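You operate a simulated robot arm through the tools that you are given. There is no shell and no other tool.

Carry out the task below with a simulated two-armed robot. There is one attempt and no reset: what you move stays moved.

## Task
Turn diverter 3 to outlet C by hand.
Fine: switch it off first; slacken the belt knob, turn the rotor dial, tighten the knob, then switch back on.

Only the result counts: the job must be done as asked and must still hold three seconds after the hand-in. Knocking over, shifting, dropping, spilling or breaking anything else fails it.

## Robot
Two 7-joint arms with two-finger parallel grippers on one trunk, on a base that drives. Base frame: it is fixed to the floor where the robot stands at the start and does not move with it; the origin is under the middle of the robot, x ahead of it, y to its left, z up. Lengths are in m, angles in rad, forces in N, time in s.
The left shoulder is at the start at [0.07, 0.13, 1.212], the right one opposite. With the tool pointing down near the work surface each hand reaches from about 0.1 to 0.46 m from the robot's upright axis, wherever it stands, measured 20 degrees to its own side. Payload 1.57 kg a hand.
The tool frame of a hand sits at the grasp point between the pads (the TCP): z along the fingers, y along the line on which they close. The tips reach 0.03 m beyond it. Largest opening 0.08 m; finger width 0.017, thickness 0.012; the body of the gripper, 0.04 by 0.082 m, starts 0.08 m behind the TCP.
Orientation is told as [roll, pitch, yaw] about the base's x, y, z axes, in that order, counted from this pose: with the fingers straight down and closing along the base's y, the tool's x points along the base's -x, its y along +y and its z along -z.

## Interface
- The arms move only by the tool jog_arm. It takes "left_deltas", "right_deltas" or both (then of equal length, played together; a hand with none holds still); each is a list of rows, each a list of 3 entries, a list of its own where there are three numbers: the shift along the base's x, y, z in units of 20 mm (1.0 is 20 mm), then the turn, a rotation vector about the base's x, y, z in units of 8 degrees (1.0 is 8 degrees), then the opening, from 0 (shut) to 1 (fully open). In form: [[[x, y, z], [wx, wy, wz], fingers], ...]. A call has 1 to 20 rows; each row shifts and turns the commanded pose from where the row before left it. A call with a number of a shift or a turn outside -1 to 1 is refused whole. Each row takes 0.2 s and may step no farther than 0.05 m and 0.15 rad from the row before; otherwise, or with a gripper value out of range, the whole call is refused. A pose out of reach is approached as far as the arm can. The call stops where the force on the tool passes 90 N (or 10 N more than at its start, if that is more) or the arm is blocked; 0.2 s more then pass. Each finger travels about 0.108 m/s and halts on what it meets, pressing with about 38 N; the grip force reading is that of the motor and also rises with nothing between the fingers. The clock runs only during rows and for 0.2 s after the last one: add rows that do not move to give the fingers time. It gives the time, the measured TCP pose, the force on the tool (base axes), the opening and the grip force at its end, in the units of the frame above (readings bear some noise), with the torque about the TCP (base axes, N m) and any sound that the robot's microphone picked up.
- Cameras (640 x 400 px; columns grow to the right, rows downward): "scene" is now at [0.1316, -0.0338, 1.4428]; the picture's right is [-0.38, -0.93, -0.00], its down [-0.53, 0.21, -0.82] and it looks along [0.76, -0.31, -0.57] (base axes); focal length 256 px, centre (320, 200). "left" rides on the left gripper at [0.072, 0.007, -0.122] in its tool frame; the picture's right is [-0.09, 1.00, 0.00], its down [-0.84, -0.08, -0.54] and it looks along [-0.54, -0.05, 0.84] (tool axes); focal length 238 px, centre (320, 200). "right" rides on the right gripper at [0.072, -0.007, -0.122] in its tool frame; the picture's right is [0.09, 1.00, 0.00], its down [-0.84, 0.08, -0.54] and it looks along [-0.54, 0.05, 0.84] (tool axes); focal length 238 px, centre (320, 200). There is no depth. A picture from a camera that has moved, and an enlarged one, comes with that camera's place and axes in the base frame and with its lens.
- capture(camera): a new picture of that camera. It takes no simulated time.
- lift_body(by): slides the trunk up (or, below 0, down) by that many m; the arms and the scene camera ride with it, the base frame stays. It gives what a move gives, with no picture.
- base_move(legs): drives the robot by 1 to 6 legs, each [ahead, left, turn to the left] in m, m and rad, along the robot's own axes; the way and the turn of a leg run together, so that a leg with both is an arc; at most 1.5 m and 3.142 rad a leg. The arms and the cameras ride along, it lands a little off, and it stops where it bumps. It gives what a move gives.
- pan_tilt(pan, tilt): turns the head with the scene camera to pan (to the left, within 1.501 rad either way) and tilt (down, from -0.506 to 1.204), counted from straight ahead of the robot. It gives what a move gives.
- inspect(camera, box): a new picture of the part [left, top, right, bottom] of that camera's present view, enlarged. It takes no simulated time.
- hand_in(): hands the job in; it is judged then, once.

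Places have to be worked out from the pictures, the camera data and where the tool is seen. Open the grippers and draw the arms clear of the work before you hand the job in, unless the task says otherwise.

The tools are called after "Request:" as a command line: name --argument value ..., lists and objects as JSON in quotes. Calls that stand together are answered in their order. jog_arm: Moves the arms, as the interface text tells. Its arguments: {"type":"object","properties":{"left_deltas":{"type":"array","items":{"type":"array"}},"right_deltas":{"type":"array","items":{"type":"array"}}},"required":[]} The other tools are called the same way: lift_body (by) slides the trunk up or down; base_move (legs) drives the base; pan_tilt (pan, tilt) turns the head that bears the scene camera; capture (camera) takes a picture; inspect (camera, box) takes an enlarged picture of a part of a camera's view; hand_in () hands the job in.

At the start:

```text
clock: 0.0
left_ee_pos: [0.3272, -0.0254, 1.1501]
left_tool_rot: [-0.001, -0.002, 0.001]
left_ft_force: [0.1, -0.2, 0.2]
left_ft_torque: [-0.03, 0.01, 0.01]
left_grip_width: 0.08
left_finger_force: 0.1
right_ee_pos: [0.2243, -0.2848, 0.9999]
right_tool_rot: [0.001, 0.0, 0.002]
right_ft_force: [-0.4, 0.9, 0.6]
right_ft_torque: [-0.01, 0.02, 0.01]
right_grip_width: 0.0801
right_finger_force: 0.0
trunk travel left (down, up): [-0.85, 0.09]
robot x, y, heading: [-0.001, -0.0001, -0.003]
head pan, tilt: [-0.384, 0.604]
```

scene: 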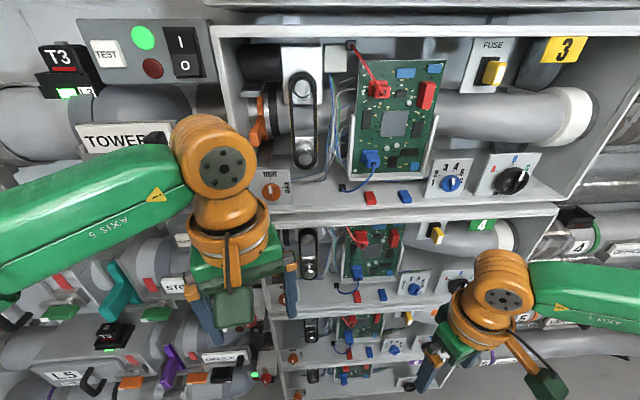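
right: 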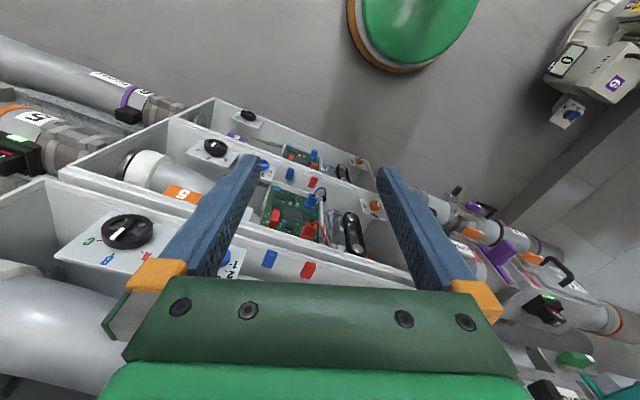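
left: 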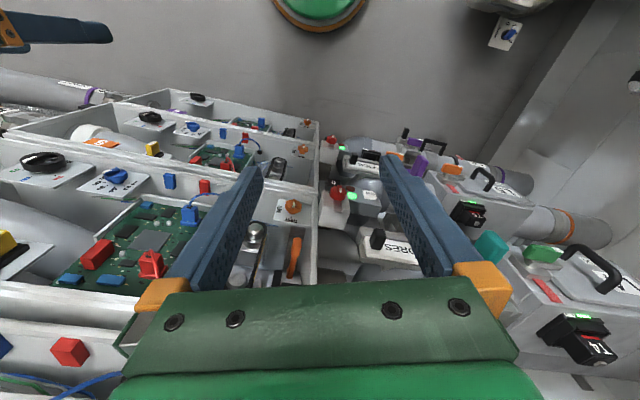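

The pictures show a stack of diverter bays on a wall; bay "3" is the topmost one with a yellow label, a panel with I/O switch upper left. I look closer at the pieces before moving.

Request:
inspect --camera "scene" --box '[200, 0, 640, 220]'

Request:
inspect --camera "scene" --box '[0, 0, 340, 220]'

Request:
inspect --camera "scene" --box '[220, 20, 400, 220]'

Request:
inspect --camera "scene" --box '[420, 130, 580, 230]'

```text
1.45 times, centred on (420, 110) of scene
camera zoom: at [0.1316, -0.0338, 1.4428], right [-0.38, -0.93, 0.0], down [-0.53, 0.21, -0.82], along [0.76, -0.31, -0.57], focal length 372 px, centre (174, 331)
```

zoom: 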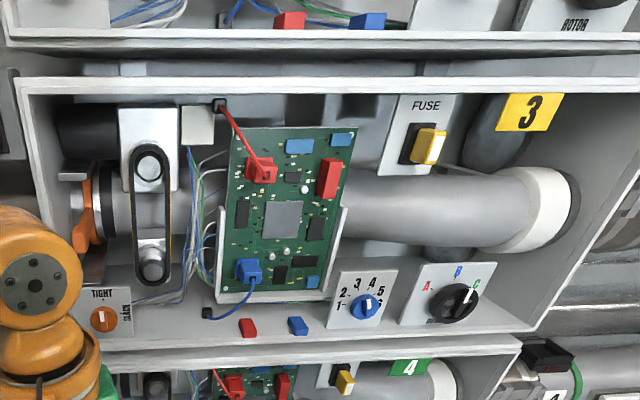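

```text
1.82 times, centred on (170, 110) of scene
camera zoom: at [0.1316, -0.0338, 1.4428], right [-0.38, -0.93, 0.0], down [-0.53, 0.21, -0.82], along [0.76, -0.31, -0.57], focal length 465 px, centre (593, 364)
```

zoom: 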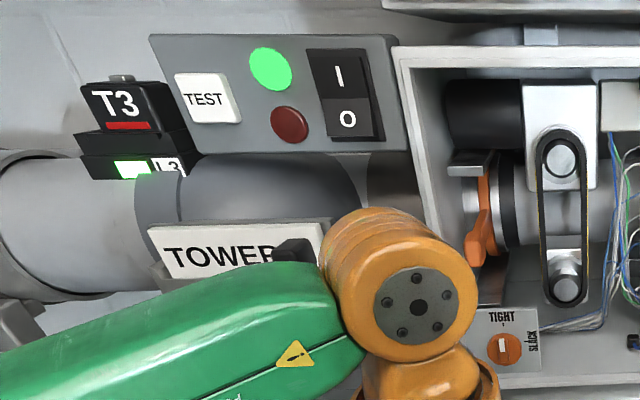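

```text
2.00 times, centred on (310, 120) of scene
camera zoom: at [0.1316, -0.0338, 1.4428], right [-0.38, -0.93, 0.0], down [-0.53, 0.21, -0.82], along [0.76, -0.31, -0.57], focal length 511 px, centre (340, 360)
```

zoom: 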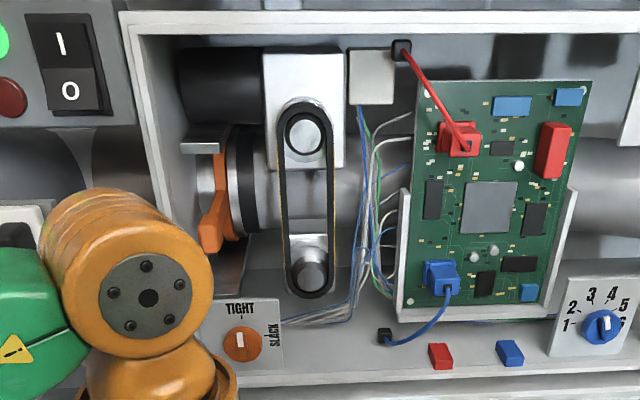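

```text
4.00 times, centred on (500, 180) of scene
camera zoom: at [0.1316, -0.0338, 1.4428], right [-0.38, -0.93, 0.0], down [-0.53, 0.21, -0.82], along [0.76, -0.31, -0.57], focal length 1022 px, centre (-400, 280)
```

zoom: 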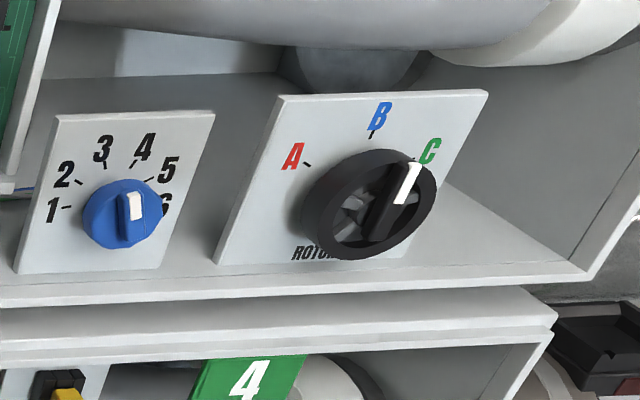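

Bay 3 (yellow label) has the TIGHT/SLACK knob at lower left, an orange lever, and the ROTOR dial (A/B/C) at lower right. I survey with the head to see the whole arrangement, including what the I/O switch on the left belongs to.

Request:
pan_tilt --pan 0.2 --tilt 0.5

Request:
capture --camera "scene"

Request:
pan_tilt --pan -0.1 --tilt 0.1

Request:
capture --camera "scene"

Request:
pan_tilt --pan -0.8 --tilt 0.5

Request:
capture --camera "scene"

```text
clock: 1.0
left_ee_pos: [0.3287, -0.0259, 1.15]
left_tool_rot: [-0.001, -0.002, 0.002]
left_ft_force: [0.4, -0.6, 0.5]
left_ft_torque: [-0.02, -0.02, 0.01]
left_grip_width: 0.0801
left_finger_force: 0.0
right_ee_pos: [0.2239, -0.2845, 0.9987]
right_tool_rot: [0.0, -0.001, 0.002]
right_ft_force: [0.0, 0.0, 0.3]
right_ft_torque: [0.0, 0.0, -0.03]
right_grip_width: 0.0798
right_finger_force: 0.0
trunk travel left (down, up): [-0.85, 0.09]
robot x, y, heading: [-0.0027, 0.0022, 0.002]
head pan, tilt: [0.201, 0.499]
```

```text
taken
camera scene: at [0.1389, 0.0173, 1.4522], right [0.2, -0.98, 0.0], down [-0.47, -0.09, -0.88], along [0.86, 0.17, -0.48], focal length 256 px, centre (320, 200)
```

scene: 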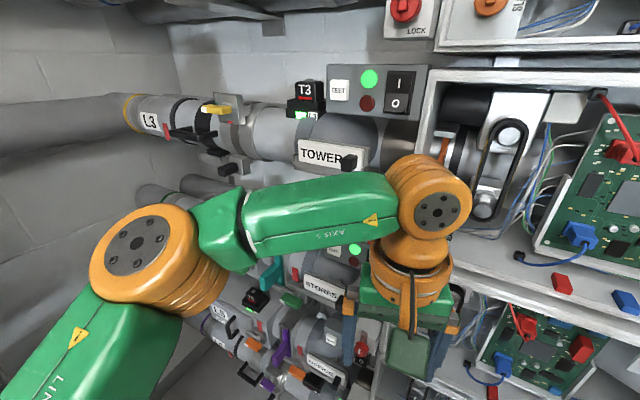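

```text
clock: 1.9
left_ee_pos: [0.3278, -0.0258, 1.1488]
left_tool_rot: [0.0, -0.002, 0.002]
left_ft_force: [0.3, 0.1, 0.7]
left_ft_torque: [0.03, 0.02, 0.0]
left_grip_width: 0.0799
left_finger_force: 0.0
right_ee_pos: [0.2239, -0.2851, 1.0002]
right_tool_rot: [0.001, -0.001, 0.002]
right_ft_force: [0.3, -0.4, -0.4]
right_ft_torque: [-0.02, -0.02, 0.04]
right_grip_width: 0.0799
right_finger_force: 0.0
trunk travel left (down, up): [-0.85, 0.09]
robot x, y, heading: [-0.0013, 0.0006, 0.001]
head pan, tilt: [-0.099, 0.099]
```

```text
taken
camera scene: at [0.1413, -0.0097, 1.4892], right [-0.1, -1.0, 0.0], down [-0.1, 0.01, -0.99], along [0.99, -0.1, -0.1], focal length 256 px, centre (320, 200)
```

scene: 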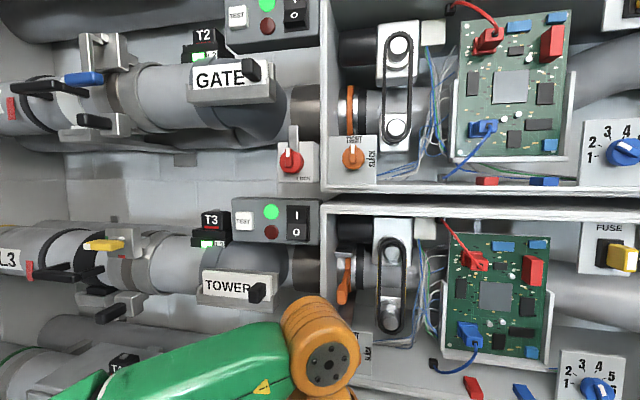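

```text
clock: 2.9
left_ee_pos: [0.3285, -0.0247, 1.1503]
left_tool_rot: [-0.001, -0.002, 0.001]
left_ft_force: [0.7, -0.1, -0.5]
left_ft_torque: [0.0, 0.02, -0.01]
left_grip_width: 0.0803
left_finger_force: 0.1
right_ee_pos: [0.2242, -0.2846, 0.9995]
right_tool_rot: [0.0, -0.001, 0.001]
right_ft_force: [0.4, 0.4, -0.1]
right_ft_torque: [-0.01, -0.02, 0.0]
right_grip_width: 0.0802
right_finger_force: 0.1
trunk travel left (down, up): [-0.85, 0.09]
robot x, y, heading: [0.0013, -0.0017, -0.003]
head pan, tilt: [-0.799, 0.499]
```

```text
taken
camera scene: at [0.1133, -0.0658, 1.4523], right [-0.72, -0.7, 0.0], down [-0.33, 0.34, -0.88], along [0.61, -0.63, -0.48], focal length 256 px, centre (320, 200)
```

scene: 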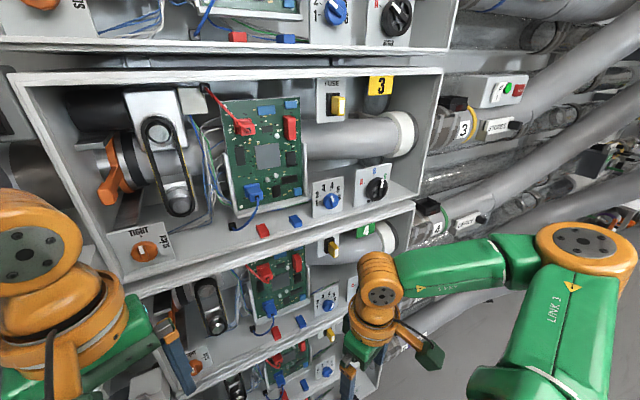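

I zoom on the dial and other controls of bay 3 from this vantage.

Request:
inspect --camera "scene" --box '[300, 150, 420, 225]'

Request:
inspect --camera "scene" --box '[60, 70, 220, 270]'

Request:
inspect --camera "scene" --box '[400, 50, 560, 250]'

```text
5.33 times, centred on (360, 188) of scene
camera zoom: at [0.1133, -0.0658, 1.4523], right [-0.72, -0.7, 0.0], down [-0.33, 0.34, -0.88], along [0.61, -0.63, -0.48], focal length 1363 px, centre (107, 267)
```

zoom: 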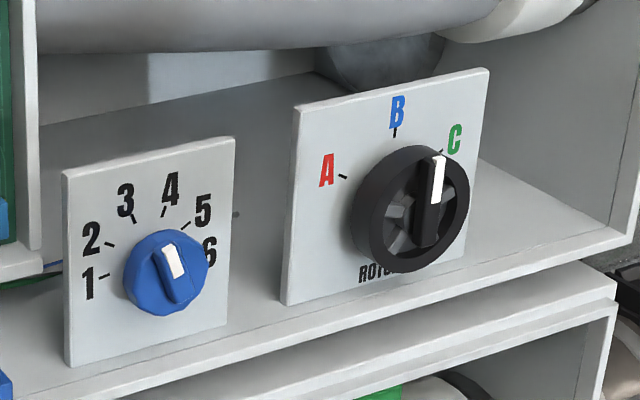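

```text
2.00 times, centred on (140, 170) of scene
camera zoom: at [0.1133, -0.0658, 1.4523], right [-0.72, -0.7, 0.0], down [-0.33, 0.34, -0.88], along [0.61, -0.63, -0.48], focal length 511 px, centre (680, 260)
```

zoom: 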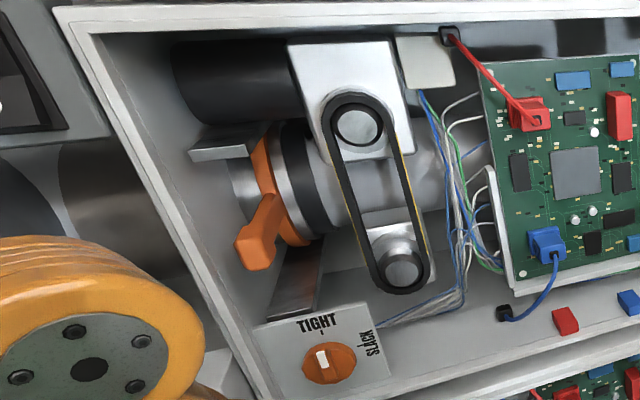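

```text
2.00 times, centred on (480, 150) of scene
camera zoom: at [0.1133, -0.0658, 1.4523], right [-0.72, -0.7, 0.0], down [-0.33, 0.34, -0.88], along [0.61, -0.63, -0.48], focal length 511 px, centre (0, 300)
```

zoom: 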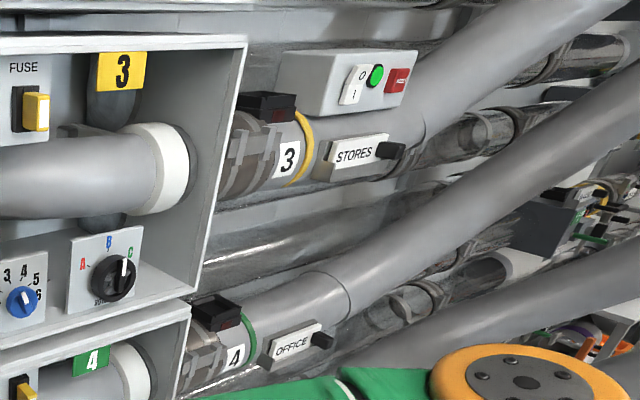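

The wall runs obliquely: its right-hand direction is about (-0.37, -0.93), so facing it squarely needs a turn of about -0.38 rad. Dial/knob plane is around 0.58 m from the axis and the hands sit at ~0.35 m, so I turn the base in place.

Request:
base_move --legs '[[0, 0, -0.38]]'

Request:
pan_tilt --pan 0.0 --tilt 0.45

Request:
capture --camera "scene"

```text
clock: 4.5
left_ee_pos: [0.2959, -0.1422, 1.1504]
left_tool_rot: [-0.002, 0.001, -0.372]
left_ft_force: [0.8, -0.7, 0.1]
left_ft_torque: [0.02, -0.01, 0.0]
left_grip_width: 0.0801
left_finger_force: 0.1
right_ee_pos: [0.1055, -0.3457, 1.0004]
right_tool_rot: [-0.002, 0.0, -0.374]
right_ft_force: [0.3, 0.0, -0.7]
right_ft_torque: [-0.01, -0.01, 0.0]
right_grip_width: 0.0801
right_finger_force: 0.1
trunk travel left (down, up): [-0.85, 0.09]
robot x, y, heading: [0.0001, 0.0014, -0.371]
head pan, tilt: [-0.799, 0.499]
```

```text
clock: 5.6
left_ee_pos: [0.2951, -0.1437, 1.1496]
left_tool_rot: [-0.002, -0.001, -0.373]
left_ft_force: [0.0, -0.7, 0.7]
left_ft_torque: [0.01, 0.02, -0.01]
left_grip_width: 0.0799
left_finger_force: 0.0
right_ee_pos: [0.1042, -0.3474, 0.9997]
right_tool_rot: [-0.001, 0.001, -0.373]
right_ft_force: [-0.2, 0.3, -0.2]
right_ft_torque: [0.03, 0.02, 0.0]
right_grip_width: 0.0802
right_finger_force: 0.1
trunk travel left (down, up): [-0.85, 0.09]
robot x, y, heading: [0.0014, -0.0, -0.381]
head pan, tilt: [0.0, 0.45]
```

```text
taken
camera scene: at [0.1317, -0.0527, 1.4567], right [-0.37, -0.93, 0.0], down [-0.4, 0.16, -0.9], along [0.84, -0.33, -0.44], focal length 256 px, centre (320, 200)
```

scene: 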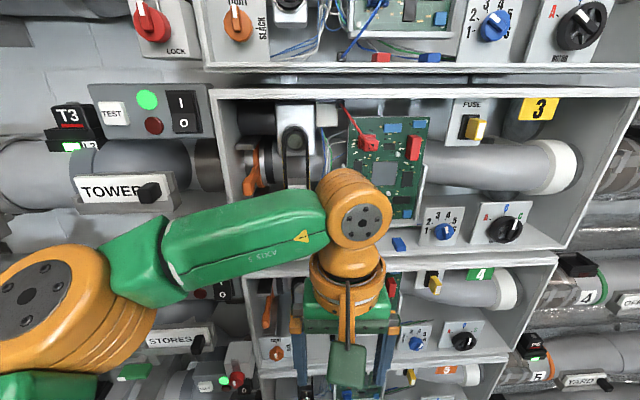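

Squared up now. I check the dial and surroundings in zoom before moving the arms.

Request:
inspect --camera "scene" --box '[410, 80, 590, 260]'

Request:
inspect --camera "scene" --box '[40, 70, 240, 230]'

Request:
inspect --camera "scene" --box '[100, 240, 310, 400]'

```text
2.22 times, centred on (500, 170) of scene
camera zoom: at [0.1317, -0.0527, 1.4567], right [-0.37, -0.93, 0.0], down [-0.4, 0.16, -0.9], along [0.84, -0.33, -0.44], focal length 568 px, centre (-80, 267)
```

zoom: 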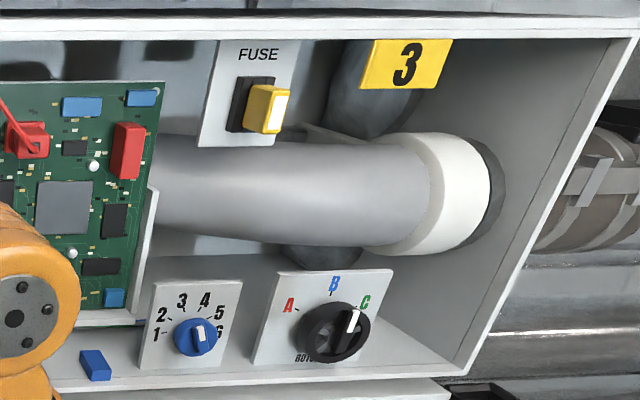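

```text
2.50 times, centred on (140, 150) of scene
camera zoom: at [0.1317, -0.0527, 1.4567], right [-0.37, -0.93, 0.0], down [-0.4, 0.16, -0.9], along [0.84, -0.33, -0.44], focal length 639 px, centre (770, 325)
```

zoom: 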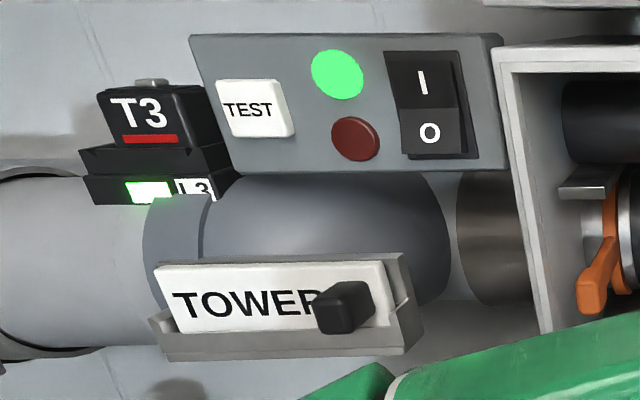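

```text
2.50 times, centred on (205, 320) of scene
camera zoom: at [0.1317, -0.0527, 1.4567], right [-0.37, -0.93, 0.0], down [-0.4, 0.16, -0.9], along [0.84, -0.33, -0.44], focal length 639 px, centre (608, -100)
```

zoom: 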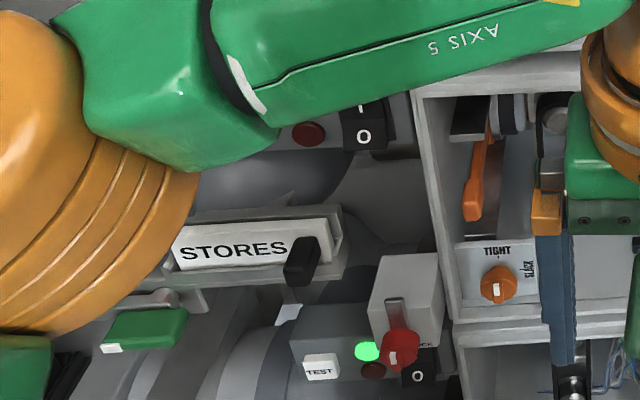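

The left arm hides the left part of the bay. I swing the left hand from pointing down to pointing at the wall while moving it to the left, staying well in front of the bays (tips < 0.46 m ahead).

Request:
jog_arm --left_deltas '[[[0.69, 0.72, 0.42], [-0.372, -0.928, 0], 1], [[0.69, 0.72, 0.42], [-0.372, -0.928, 0], 1], [[0.69, 0.72, 0.42], [-0.372, -0.928, 0], 1], [[0.69, 0.72, 0.42], [-0.372, -0.928, 0], 1], [[0.69, 0.72, 0.42], [-0.372, -0.928, 0], 1], [[0.69, 0.72, 0.42], [-0.372, -0.928, 0], 1]]'

Request:
capture --camera "scene"

```text
clock: 7.0
left_ee_pos: [0.3788, -0.0548, 1.2004]
left_tool_rot: [-0.01, -0.841, -0.368]
left_ft_force: [-0.3, 0.5, 1.2]
left_ft_torque: [0.01, -0.01, -0.02]
left_grip_width: 0.0798
left_finger_force: 0.1
right_ee_pos: [0.1044, -0.3468, 0.9992]
right_tool_rot: [-0.002, 0.001, -0.373]
right_ft_force: [-0.2, -0.1, 0.9]
right_ft_torque: [-0.02, 0.0, 0.01]
right_grip_width: 0.0798
right_finger_force: 0.0
trunk travel left (down, up): [-0.85, 0.09]
robot x, y, heading: [-0.0006, 0.0012, -0.376]
head pan, tilt: [0.0, 0.45]
```

```text
taken
camera scene: at [0.132, -0.0513, 1.4567], right [-0.37, -0.93, 0.0], down [-0.41, 0.16, -0.9], along [0.84, -0.33, -0.44], focal length 256 px, centre (320, 200)
```

scene: 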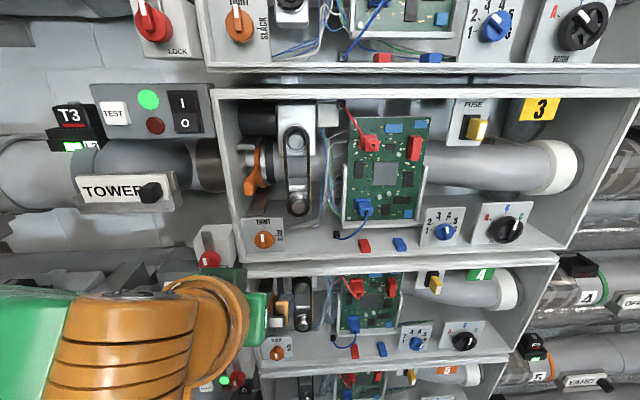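

The hand tracks well. I zoom on bay 3 and its lock knob, now visible near (210,250).

Request:
inspect --camera "scene" --box '[160, 80, 350, 280]'

Request:
inspect --camera "scene" --box '[90, 0, 290, 140]'

Request:
capture --camera "left"

```text
2.00 times, centred on (255, 180) of scene
camera zoom: at [0.132, -0.0513, 1.4567], right [-0.37, -0.93, 0.0], down [-0.41, 0.16, -0.9], along [0.84, -0.33, -0.44], focal length 511 px, centre (450, 240)
```

zoom: 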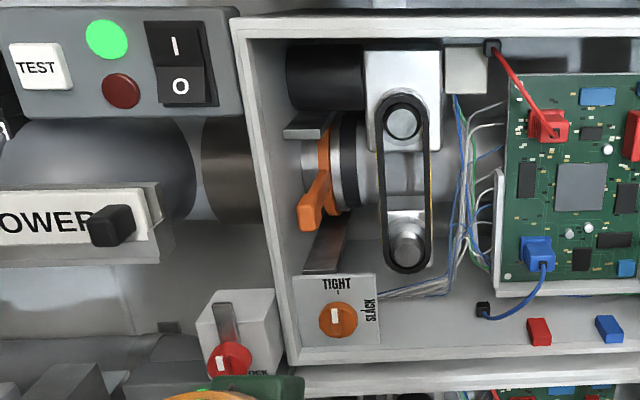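

```text
2.86 times, centred on (190, 70) of scene
camera zoom: at [0.132, -0.0513, 1.4567], right [-0.37, -0.93, 0.0], down [-0.41, 0.16, -0.9], along [0.84, -0.33, -0.44], focal length 730 px, centre (691, 571)
```

zoom: 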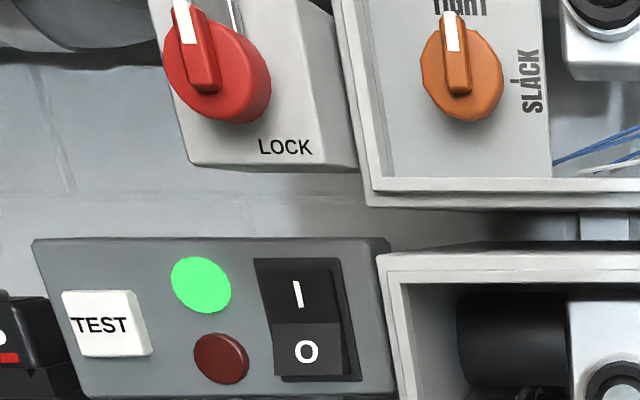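

```text
taken
camera left: at [0.2529, 0.0016, 1.2281], right [0.42, 0.9, 0.06], down [0.12, -0.12, 0.99], along [0.9, -0.41, -0.16], focal length 238 px, centre (320, 200)
```

left: 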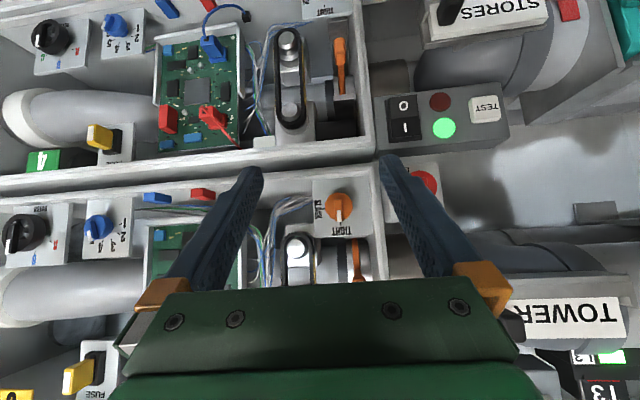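

Triangulating knob and dial gives: belt knob ≈ (0.526, -0.098, 1.19), rotor dial ≈ (0.386, -0.531, 1.19), and a wall normal yaw of about -0.30. I finish turning the left hand to point at the wall and raise it toward the switch panel while staying in front.

Request:
jog_arm --left_deltas '[[[0.11, 0.84, 1.0], [-0.323, -0.811, 0.08], 0.5], [[0.11, 0.84, 1.0], [-0.323, -0.811, 0.08], 0.2], [[0.11, 0.84, 1.0], [-0.323, -0.811, 0.08], 0], [[0.11, 0.84, 1.0], [-0.323, -0.811, 0.08], 0], [[0.11, 0.84, 1.0], [-0.323, -0.811, 0.08], 0], [[0.11, 0.84, 1.0], [-0.323, -0.811, 0.08], 0]]'

Request:
capture --camera "scene"

Request:
capture --camera "left"

```text
clock: 8.4
left_ee_pos: [0.4101, 0.027, 1.3585]
left_tool_rot: [-1.565, -1.54, 1.245]
left_ft_force: [-0.1, 0.3, -0.6]
left_ft_torque: [-0.01, 0.02, -0.02]
left_grip_width: 0.0001
left_finger_force: 21.6
left hand out of reach, approached as far as the arm can: row 3, 4, 5, 6
right_ee_pos: [0.1037, -0.3472, 0.9993]
right_tool_rot: [-0.002, -0.001, -0.374]
right_ft_force: [0.7, 0.6, 0.7]
right_ft_torque: [-0.04, 0.0, -0.01]
right_grip_width: 0.0802
right_finger_force: 0.0
trunk travel left (down, up): [-0.85, 0.09]
robot x, y, heading: [-0.0018, -0.0009, -0.379]
head pan, tilt: [0.0, 0.45]
```

```text
taken
camera scene: at [0.1318, -0.0515, 1.4567], right [-0.37, -0.93, 0.0], down [-0.41, 0.16, -0.9], along [0.84, -0.33, -0.44], focal length 256 px, centre (320, 200)
```

scene: 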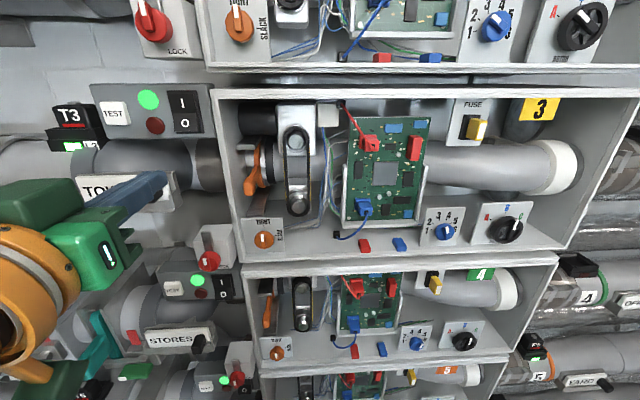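

```text
taken
camera left: at [0.2972, 0.0691, 1.2854], right [0.31, 0.95, 0.06], down [-0.53, 0.12, 0.84], along [0.79, -0.3, 0.54], focal length 238 px, centre (320, 200)
```

left: 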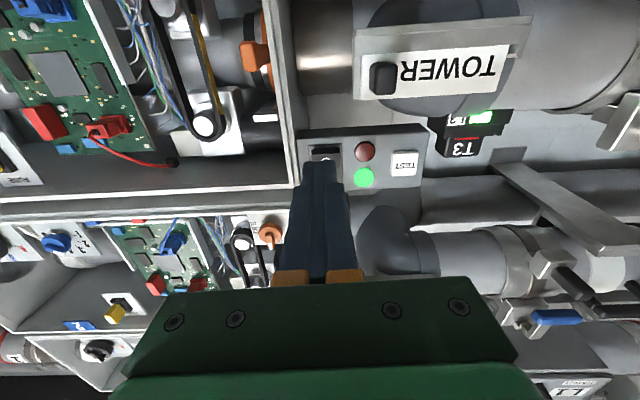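

The left hand now points at the wall (effective yaw -0.32), limited because it's close to its own shoulder. The lock knob left of bay 3 is visible; I look closer at it and at the switch.

Request:
inspect --camera "scene" --box '[150, 190, 310, 310]'

Request:
inspect --camera "scene" --box '[80, 70, 240, 170]'

Request:
inspect --camera "left" --box '[240, 90, 480, 240]'

```text
3.33 times, centred on (230, 250) of scene
camera zoom: at [0.1318, -0.0515, 1.4567], right [-0.37, -0.93, 0.0], down [-0.41, 0.16, -0.9], along [0.84, -0.33, -0.44], focal length 852 px, centre (620, 33)
```

zoom: 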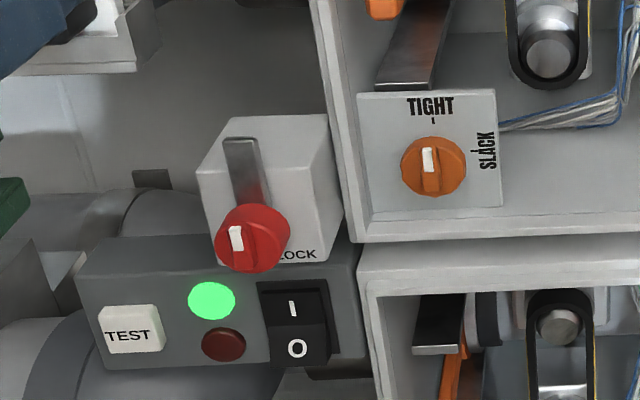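

```text
4.00 times, centred on (160, 120) of scene
camera zoom: at [0.1318, -0.0515, 1.4567], right [-0.37, -0.93, 0.0], down [-0.41, 0.16, -0.9], along [0.84, -0.33, -0.44], focal length 1022 px, centre (960, 520)
```

zoom: 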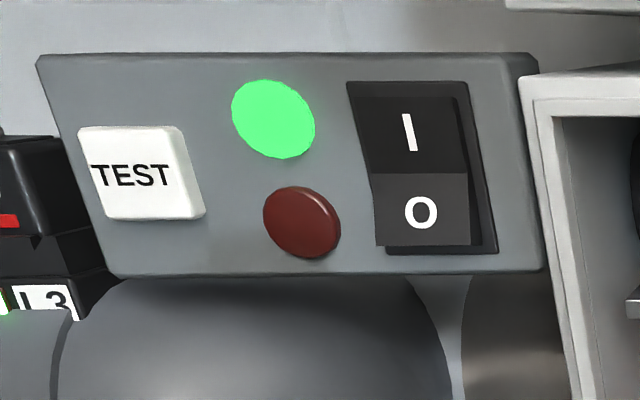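

```text
2.67 times, centred on (360, 165) of left
camera zoom: at [0.2972, 0.0691, 1.2854], right [0.31, 0.95, 0.06], down [-0.53, 0.12, 0.84], along [0.79, -0.3, 0.54], focal length 636 px, centre (213, 293)
```

zoom: 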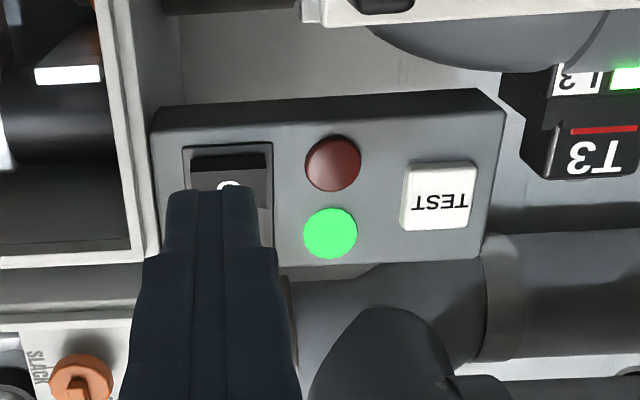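

The rocker's O half triangulates to about (0.545, -0.013, 1.396), panel face at ~0.525 m along the wall normal; O protrudes, so the switch is on. I advance the closed left fingers to about 4 cm in front of O.

Request:
jog_arm --left_deltas '[[[0.86, -0.375, 0.74], [0, 0, 0], 0], [[0.86, -0.375, 0.74], [0, 0, 0], 0], [[0.86, -0.375, 0.74], [0, 0, 0], 0], [[0.86, -0.375, 0.74], [0, 0, 0], 0], [[0.86, -0.375, 0.74], [0, 0, 0], 0]]'

Request:
capture --camera "scene"

Request:
capture --camera "left"

```text
clock: 9.6
left_ee_pos: [0.4976, -0.0138, 1.4317]
left_tool_rot: [-1.502, -1.542, 1.182]
left_ft_force: [0.4, -0.6, 0.4]
left_ft_torque: [0.01, 0.02, 0.0]
left_grip_width: 0.0
left_finger_force: 21.1
right_ee_pos: [0.1055, -0.3475, 1.0002]
right_tool_rot: [0.001, 0.002, -0.373]
right_ft_force: [-0.5, -1.0, 0.0]
right_ft_torque: [0.01, 0.0, 0.04]
right_grip_width: 0.08
right_finger_force: 0.1
trunk travel left (down, up): [-0.85, 0.09]
robot x, y, heading: [0.0005, 0.0011, -0.372]
head pan, tilt: [0.0, 0.45]
```

```text
taken
camera scene: at [0.1324, -0.0533, 1.4566], right [-0.37, -0.93, 0.0], down [-0.41, 0.16, -0.9], along [0.84, -0.33, -0.44], focal length 256 px, centre (320, 200)
```

scene: 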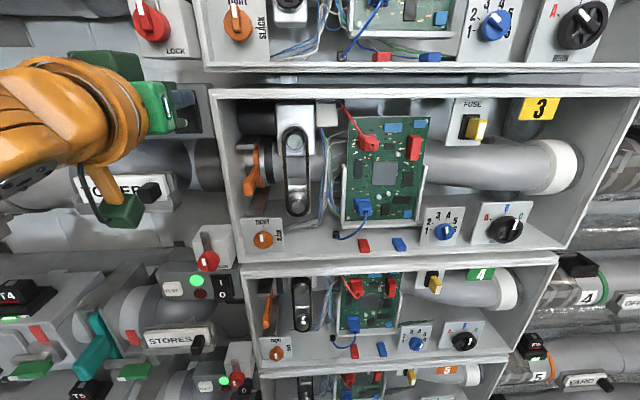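

```text
taken
camera left: at [0.3842, 0.0295, 1.359], right [0.32, 0.95, 0.06], down [-0.53, 0.12, 0.84], along [0.79, -0.3, 0.54], focal length 238 px, centre (320, 200)
```

left: 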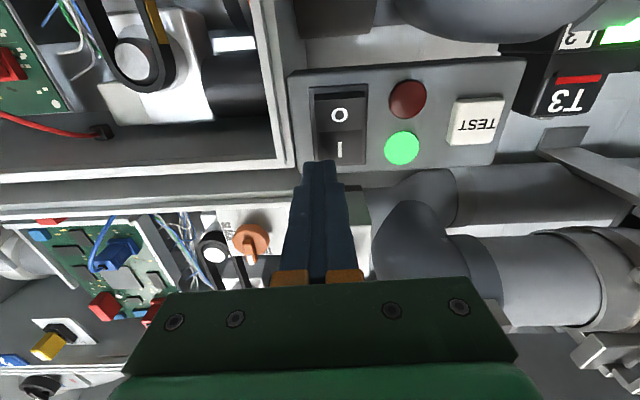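

Fingertips ended near the "I" half, ~37 mm too high. O is refined to (0.540, -0.012, 1.397); I back off slightly, drop down and re-centre in front of O.

Request:
jog_arm --left_deltas '[[[-0.7, 0.5, -0.4], [0, 0, 0], 0], [[0, 0.2, -1.0], [0, 0, 0], 0], [[0.6, 0.09, -0.5], [0, 0, 0], 0], [[0, 0, 0], [0, 0, 0], 0]]'

Request:
capture --camera "left"

Request:
inspect --camera "scene" --box '[80, 60, 280, 180]'

```text
clock: 10.6
left_ee_pos: [0.4954, 0.0048, 1.3932]
left_tool_rot: [-1.54, -1.543, 1.221]
left_ft_force: [-0.9, -0.4, 0.2]
left_ft_torque: [0.0, 0.04, -0.01]
left_grip_width: 0.0
left_finger_force: 21.5
right_ee_pos: [0.104, -0.3468, 0.9992]
right_tool_rot: [0.0, 0.0, -0.374]
right_ft_force: [0.8, -0.1, 0.4]
right_ft_torque: [-0.02, -0.02, 0.03]
right_grip_width: 0.0796
right_finger_force: 0.1
trunk travel left (down, up): [-0.85, 0.09]
robot x, y, heading: [-0.0009, 0.0026, -0.374]
head pan, tilt: [0.0, 0.45]
```

```text
taken
camera left: at [0.382, 0.0461, 1.3208], right [0.31, 0.95, 0.06], down [-0.53, 0.12, 0.84], along [0.79, -0.3, 0.54], focal length 238 px, centre (320, 200)
```

left: 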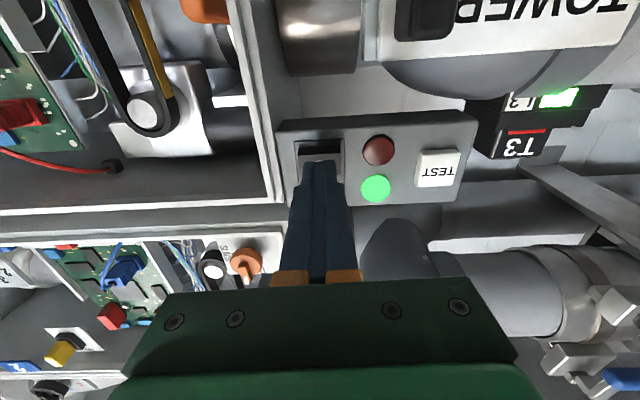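

```text
3.20 times, centred on (180, 120) of scene
camera zoom: at [0.1314, -0.0525, 1.4567], right [-0.37, -0.93, 0.0], down [-0.4, 0.16, -0.9], along [0.84, -0.33, -0.44], focal length 818 px, centre (768, 456)
```

zoom: 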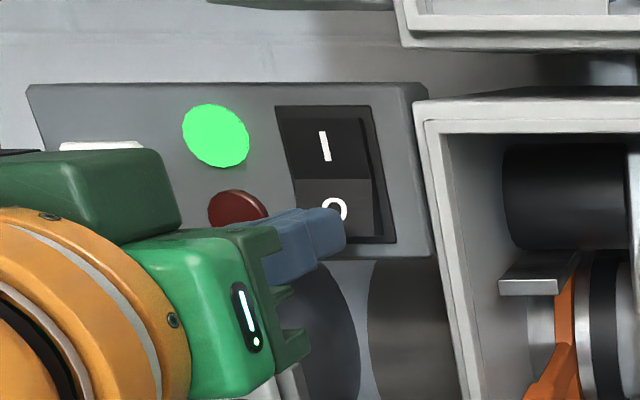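

Tips are in front of the lower part of O with about 15 mm to go. I push along the wall normal in small steps.

Request:
jog_arm --left_deltas '[[[0.24, -0.1, 0], [0, 0, 0], 0], [[0.24, -0.1, 0], [0, 0, 0], 0], [[0.24, -0.08, 0], [0, 0, 0], 0], [[0.24, -0.08, 0], [0, 0, 0], 0]]'

Request:
inspect --camera "scene" --box '[80, 60, 280, 180]'

```text
clock: 11.6
left_ee_pos: [0.5161, -0.004, 1.3927]
left_tool_rot: [-1.513, -1.544, 1.192]
left_ft_force: [0.6, 0.8, -0.2]
left_ft_torque: [0.02, 0.01, 0.03]
left_grip_width: 0.0003
left_finger_force: 21.1
right_ee_pos: [0.1049, -0.3465, 0.9995]
right_tool_rot: [0.001, 0.001, -0.374]
right_ft_force: [-0.1, 1.1, 0.6]
right_ft_torque: [0.01, 0.0, 0.04]
right_grip_width: 0.0801
right_finger_force: 0.1
trunk travel left (down, up): [-0.85, 0.09]
robot x, y, heading: [-0.0014, 0.0014, -0.376]
head pan, tilt: [0.0, 0.45]
```

```text
3.20 times, centred on (180, 120) of scene
camera zoom: at [0.1324, -0.0528, 1.4566], right [-0.37, -0.93, 0.0], down [-0.41, 0.16, -0.9], along [0.84, -0.33, -0.44], focal length 818 px, centre (768, 456)
```

zoom: 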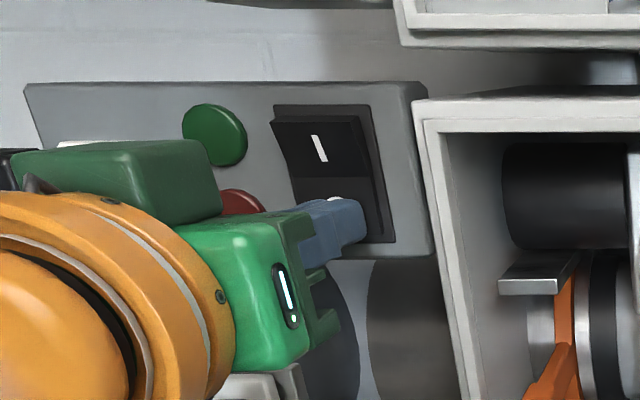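

The rocker flipped: I protrudes and the green lamp went out. I back the left hand off and look at the lamps.

Request:
jog_arm --left_deltas '[[[-0.9, 0.29, 0], [0, 0, 0], 0], [[-0.9, 0.29, 0], [0, 0, 0], 0], [[-0.9, 0.29, 0], [0, 0, 0], 0], [[-0.3, 0.8, -0.5], [0, 0, 0], 0], [[0, 0.8, -0.5], [0, 0, 0], 0]]'

Request:
capture --camera "scene"

Request:
inspect --camera "scene" --box '[80, 60, 280, 180]'

Request:
capture --camera "left"

```text
clock: 12.8
left_ee_pos: [0.4544, 0.0466, 1.3744]
left_tool_rot: [-1.542, -1.541, 1.222]
left_ft_force: [-0.4, 0.2, 0.2]
left_ft_torque: [0.03, -0.02, -0.01]
left_grip_width: 0.0
left_finger_force: 21.9
right_ee_pos: [0.1045, -0.3448, 1.0]
right_tool_rot: [0.0, 0.0, -0.372]
right_ft_force: [0.4, 0.0, -0.9]
right_ft_torque: [-0.01, -0.03, 0.03]
right_grip_width: 0.0801
right_finger_force: 0.0
trunk travel left (down, up): [-0.85, 0.09]
robot x, y, heading: [0.0001, 0.0002, -0.374]
head pan, tilt: [0.0, 0.45]
```

```text
taken
camera scene: at [0.1319, -0.0509, 1.4568], right [-0.37, -0.93, 0.0], down [-0.41, 0.16, -0.9], along [0.84, -0.33, -0.43], focal length 256 px, centre (320, 200)
```

scene: 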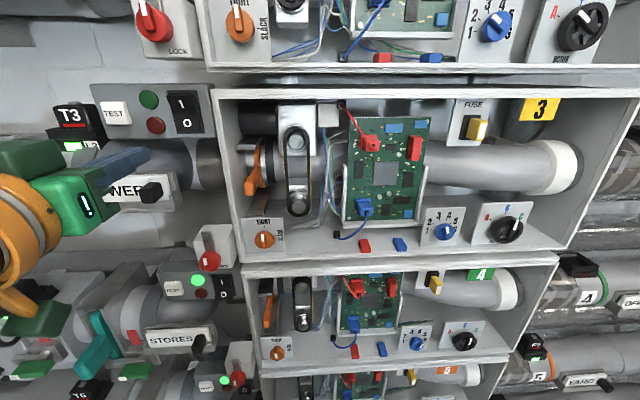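

```text
3.20 times, centred on (180, 120) of scene
camera zoom: at [0.1319, -0.0509, 1.4568], right [-0.37, -0.93, 0.0], down [-0.41, 0.16, -0.9], along [0.84, -0.33, -0.43], focal length 818 px, centre (768, 456)
```

zoom: 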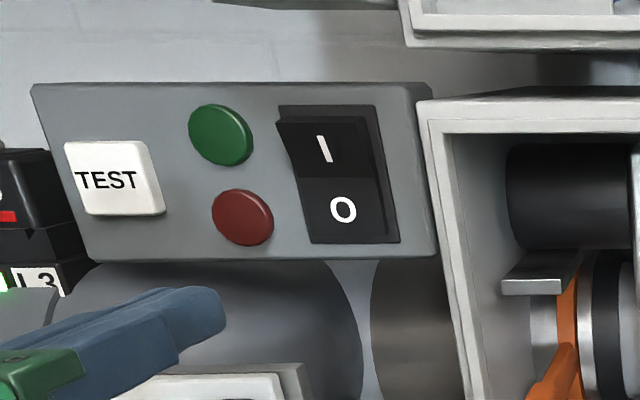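

```text
taken
camera left: at [0.3409, 0.0891, 1.3019], right [0.31, 0.95, 0.06], down [-0.53, 0.12, 0.84], along [0.79, -0.3, 0.54], focal length 238 px, centre (320, 200)
```

left: 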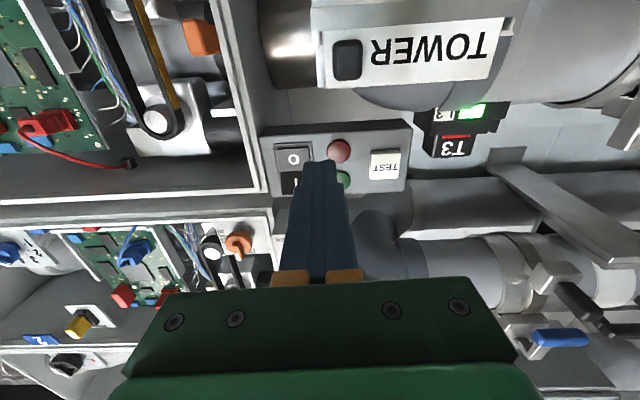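

Switch is off (both lamps dark), fingers clear. Next I bring the left hand down in front of the belt knob (≈(0.526, -0.098, 1.19)), keeping ~9 cm stand-off so it passes clear of the tower plate and lock knob.

Request:
jog_arm --left_deltas '[[[-0.07, -0.585, -0.915], [0, 0, 0], 0.2], [[-0.07, -0.585, -0.915], [0, 0, 0], 0.4], [[-0.07, -0.585, -0.915], [0, 0, 0], 0.4], [[-0.07, -0.585, -0.915], [0, 0, 0], 0.4], [[-0.07, -0.585, -0.915], [0, 0, 0], 0.4], [[-0.07, -0.585, -0.915], [0, 0, 0], 0.4], [[-0.07, -0.585, -0.915], [0, 0, 0], 0.4], [[-0.07, -0.585, -0.915], [0, 0, 0], 0.4], [[-0.07, -0.585, -0.915], [0, 0, 0], 0.4], [[-0.07, -0.585, -0.915], [0, 0, 0], 0.4]]'

Request:
capture --camera "scene"

Request:
capture --camera "left"

```text
clock: 15.0
left_ee_pos: [0.4477, -0.0784, 1.1959]
left_tool_rot: [-1.547, -1.543, 1.226]
left_ft_force: [-0.8, -1.0, -0.1]
left_ft_torque: [0.02, -0.01, 0.0]
left_grip_width: 0.0319
left_finger_force: 0.1
left hand out of reach, approached as far as the arm can: row 4, 5
right_ee_pos: [0.104, -0.3497, 1.0]
right_tool_rot: [-0.001, 0.0, -0.374]
right_ft_force: [0.0, -0.7, 0.1]
right_ft_torque: [-0.03, 0.0, 0.01]
right_grip_width: 0.0799
right_finger_force: 0.1
trunk travel left (down, up): [-0.85, 0.09]
robot x, y, heading: [-0.0027, 0.0008, -0.378]
head pan, tilt: [0.0, 0.45]
```

```text
taken
camera scene: at [0.1319, -0.0538, 1.4566], right [-0.37, -0.93, 0.0], down [-0.41, 0.16, -0.9], along [0.84, -0.33, -0.44], focal length 256 px, centre (320, 200)
```

scene: 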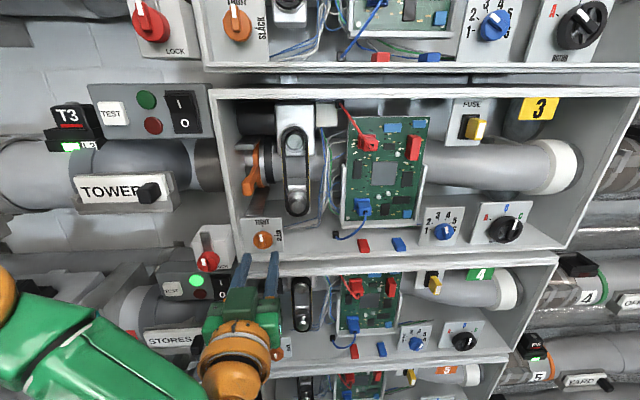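

```text
taken
camera left: at [0.3353, -0.0359, 1.1235], right [0.31, 0.95, 0.06], down [-0.53, 0.12, 0.84], along [0.79, -0.3, 0.54], focal length 238 px, centre (320, 200)
```

left: 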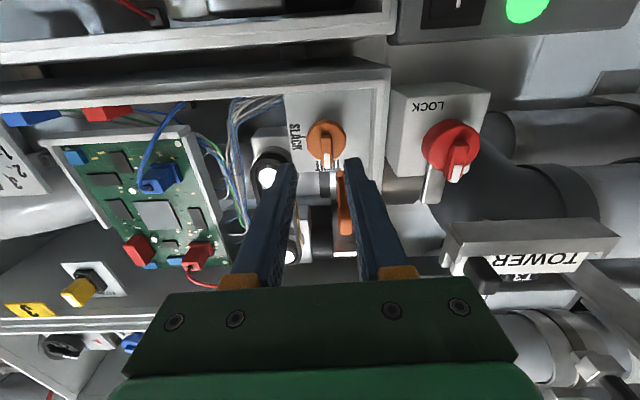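

I zoom in on the knob in both cameras to fix its position and shape.

Request:
inspect --camera "left" --box '[260, 90, 420, 190]'

Request:
inspect --camera "scene" --box '[200, 190, 320, 290]'

```text
4.00 times, centred on (340, 140) of left
camera zoom: at [0.3353, -0.0359, 1.1235], right [0.31, 0.95, 0.06], down [-0.53, 0.12, 0.84], along [0.79, -0.3, 0.54], focal length 953 px, centre (240, 440)
```

zoom: 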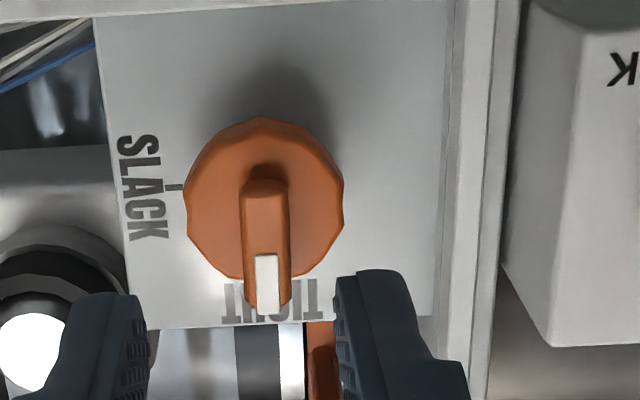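

```text
4.00 times, centred on (260, 240) of scene
camera zoom: at [0.1319, -0.0538, 1.4566], right [-0.37, -0.93, 0.0], down [-0.41, 0.16, -0.9], along [0.84, -0.33, -0.44], focal length 1022 px, centre (560, 40)
```

zoom: 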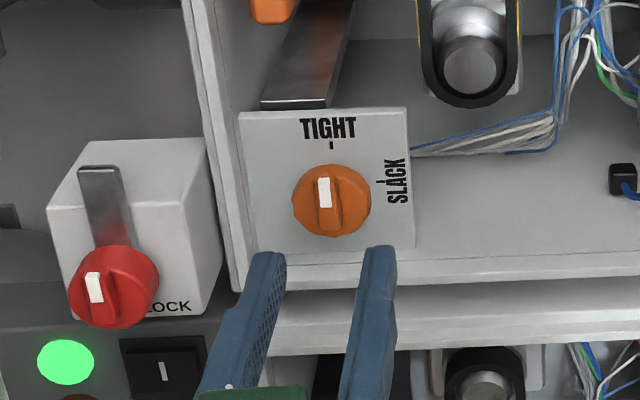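

Knob disc face refined to (0.525, -0.098, 1.191), Ø≈35 mm with a ~10 mm wide vertical ridge (pointing TIGHT). I centre the left fingers on it, set ~24 mm opening and advance 40 mm.

Request:
jog_arm --left_deltas '[[[0.09, 0.29, -0.27], [0, 0, 0], 0.32], [[0.475, -0.158, 0], [0, 0, 0], 0.32], [[0.475, -0.158, 0], [0, 0, 0], 0.32], [[0.475, -0.158, 0], [0, 0, 0], 0.32], [[0.475, -0.158, 0], [0, 0, 0], 0.32]]'

Request:
inspect --camera "left" --box '[240, 70, 440, 220]'

Request:
inspect --camera "scene" --box '[200, 190, 320, 290]'

```text
clock: 16.2
left_ee_pos: [0.4876, -0.0842, 1.1905]
left_tool_rot: [-1.511, -1.543, 1.189]
left_ft_force: [-0.2, 0.0, -0.5]
left_ft_torque: [0.04, -0.02, 0.01]
left_grip_width: 0.0254
left_finger_force: 0.0
right_ee_pos: [0.1047, -0.3475, 0.9989]
right_tool_rot: [0.0, 0.001, -0.374]
right_ft_force: [0.0, 0.2, -0.1]
right_ft_torque: [-0.01, 0.01, -0.02]
right_grip_width: 0.08
right_finger_force: 0.1
trunk travel left (down, up): [-0.85, 0.09]
robot x, y, heading: [0.0044, 0.0022, -0.372]
head pan, tilt: [0.0, 0.45]
```

```text
2.67 times, centred on (340, 145) of left
camera zoom: at [0.3748, -0.0416, 1.1182], right [0.31, 0.95, 0.06], down [-0.53, 0.12, 0.84], along [0.79, -0.3, 0.54], focal length 636 px, centre (267, 347)
```

zoom: 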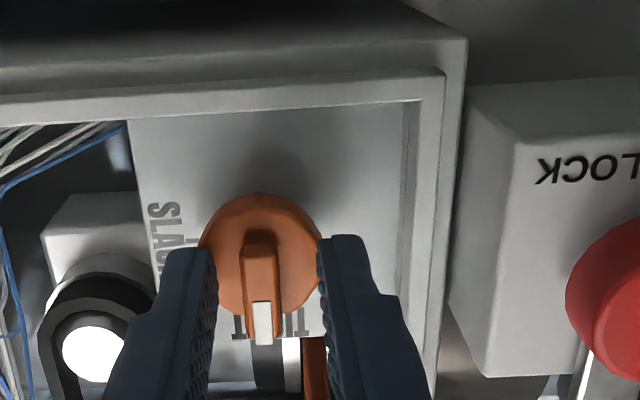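

```text
4.00 times, centred on (260, 240) of scene
camera zoom: at [0.132, -0.0529, 1.4566], right [-0.37, -0.93, 0.0], down [-0.41, 0.16, -0.9], along [0.84, -0.33, -0.44], focal length 1022 px, centre (560, 40)
```

zoom: 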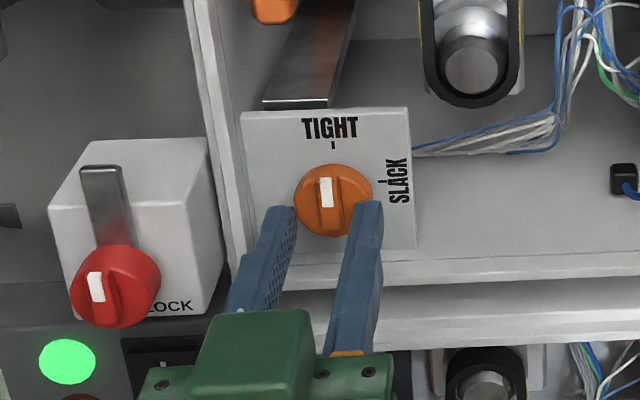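

Centred well on the ridge. I advance another 8 mm watching for contact.

Request:
jog_arm --left_deltas '[[[0.19, -0.062, 0], [0, 0, 0], 0.32], [[0.19, -0.062, 0], [0, 0, 0], 0.32]]'

Request:
inspect --camera "left" --box '[240, 70, 440, 220]'

Request:
inspect --camera "scene" --box '[200, 190, 320, 290]'

```text
clock: 16.8
left_ee_pos: [0.4903, -0.0856, 1.1932]
left_tool_rot: [-1.639, -1.542, 1.319]
left_ft_force: [-12.3, 4.0, -4.6]
left_ft_torque: [0.08, 0.22, 0.17]
left_grip_width: 0.0257
left_finger_force: 0.1
right_ee_pos: [0.0997, -0.346, 1.0004]
right_tool_rot: [-0.001, -0.005, -0.373]
right_ft_force: [-0.2, 0.1, 0.5]
right_ft_torque: [0.01, 0.0, 0.02]
right_grip_width: 0.0799
right_finger_force: 0.1
trunk travel left (down, up): [-0.85, 0.09]
robot x, y, heading: [0.0, 0.0002, -0.374]
head pan, tilt: [0.0, 0.45]
```

```text
2.67 times, centred on (340, 145) of left
camera zoom: at [0.3767, -0.042, 1.1197], right [0.32, 0.95, 0.06], down [-0.53, 0.12, 0.84], along [0.79, -0.3, 0.54], focal length 636 px, centre (267, 347)
```

zoom: 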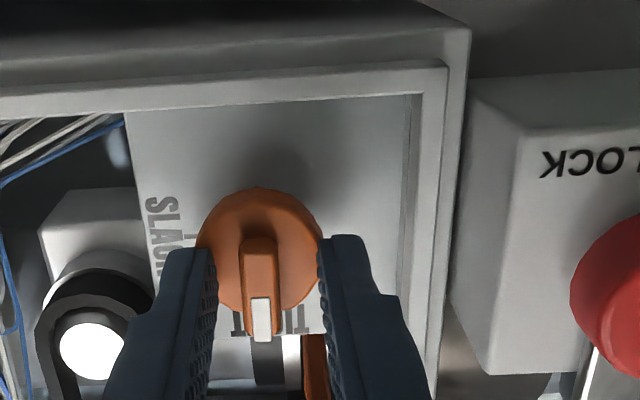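

```text
4.00 times, centred on (260, 240) of scene
camera zoom: at [0.1249, -0.0501, 1.4573], right [-0.37, -0.93, 0.0], down [-0.4, 0.16, -0.9], along [0.84, -0.33, -0.43], focal length 1022 px, centre (560, 40)
```

zoom: 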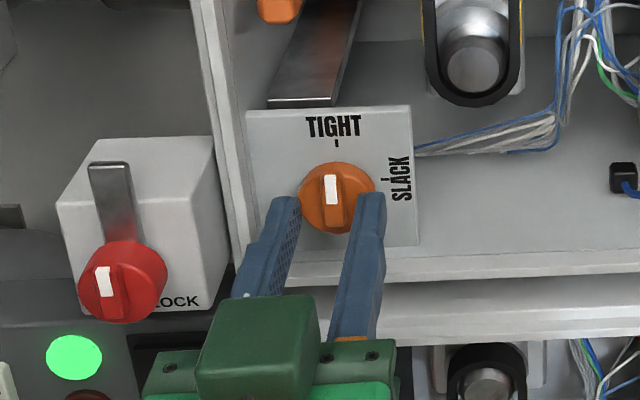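

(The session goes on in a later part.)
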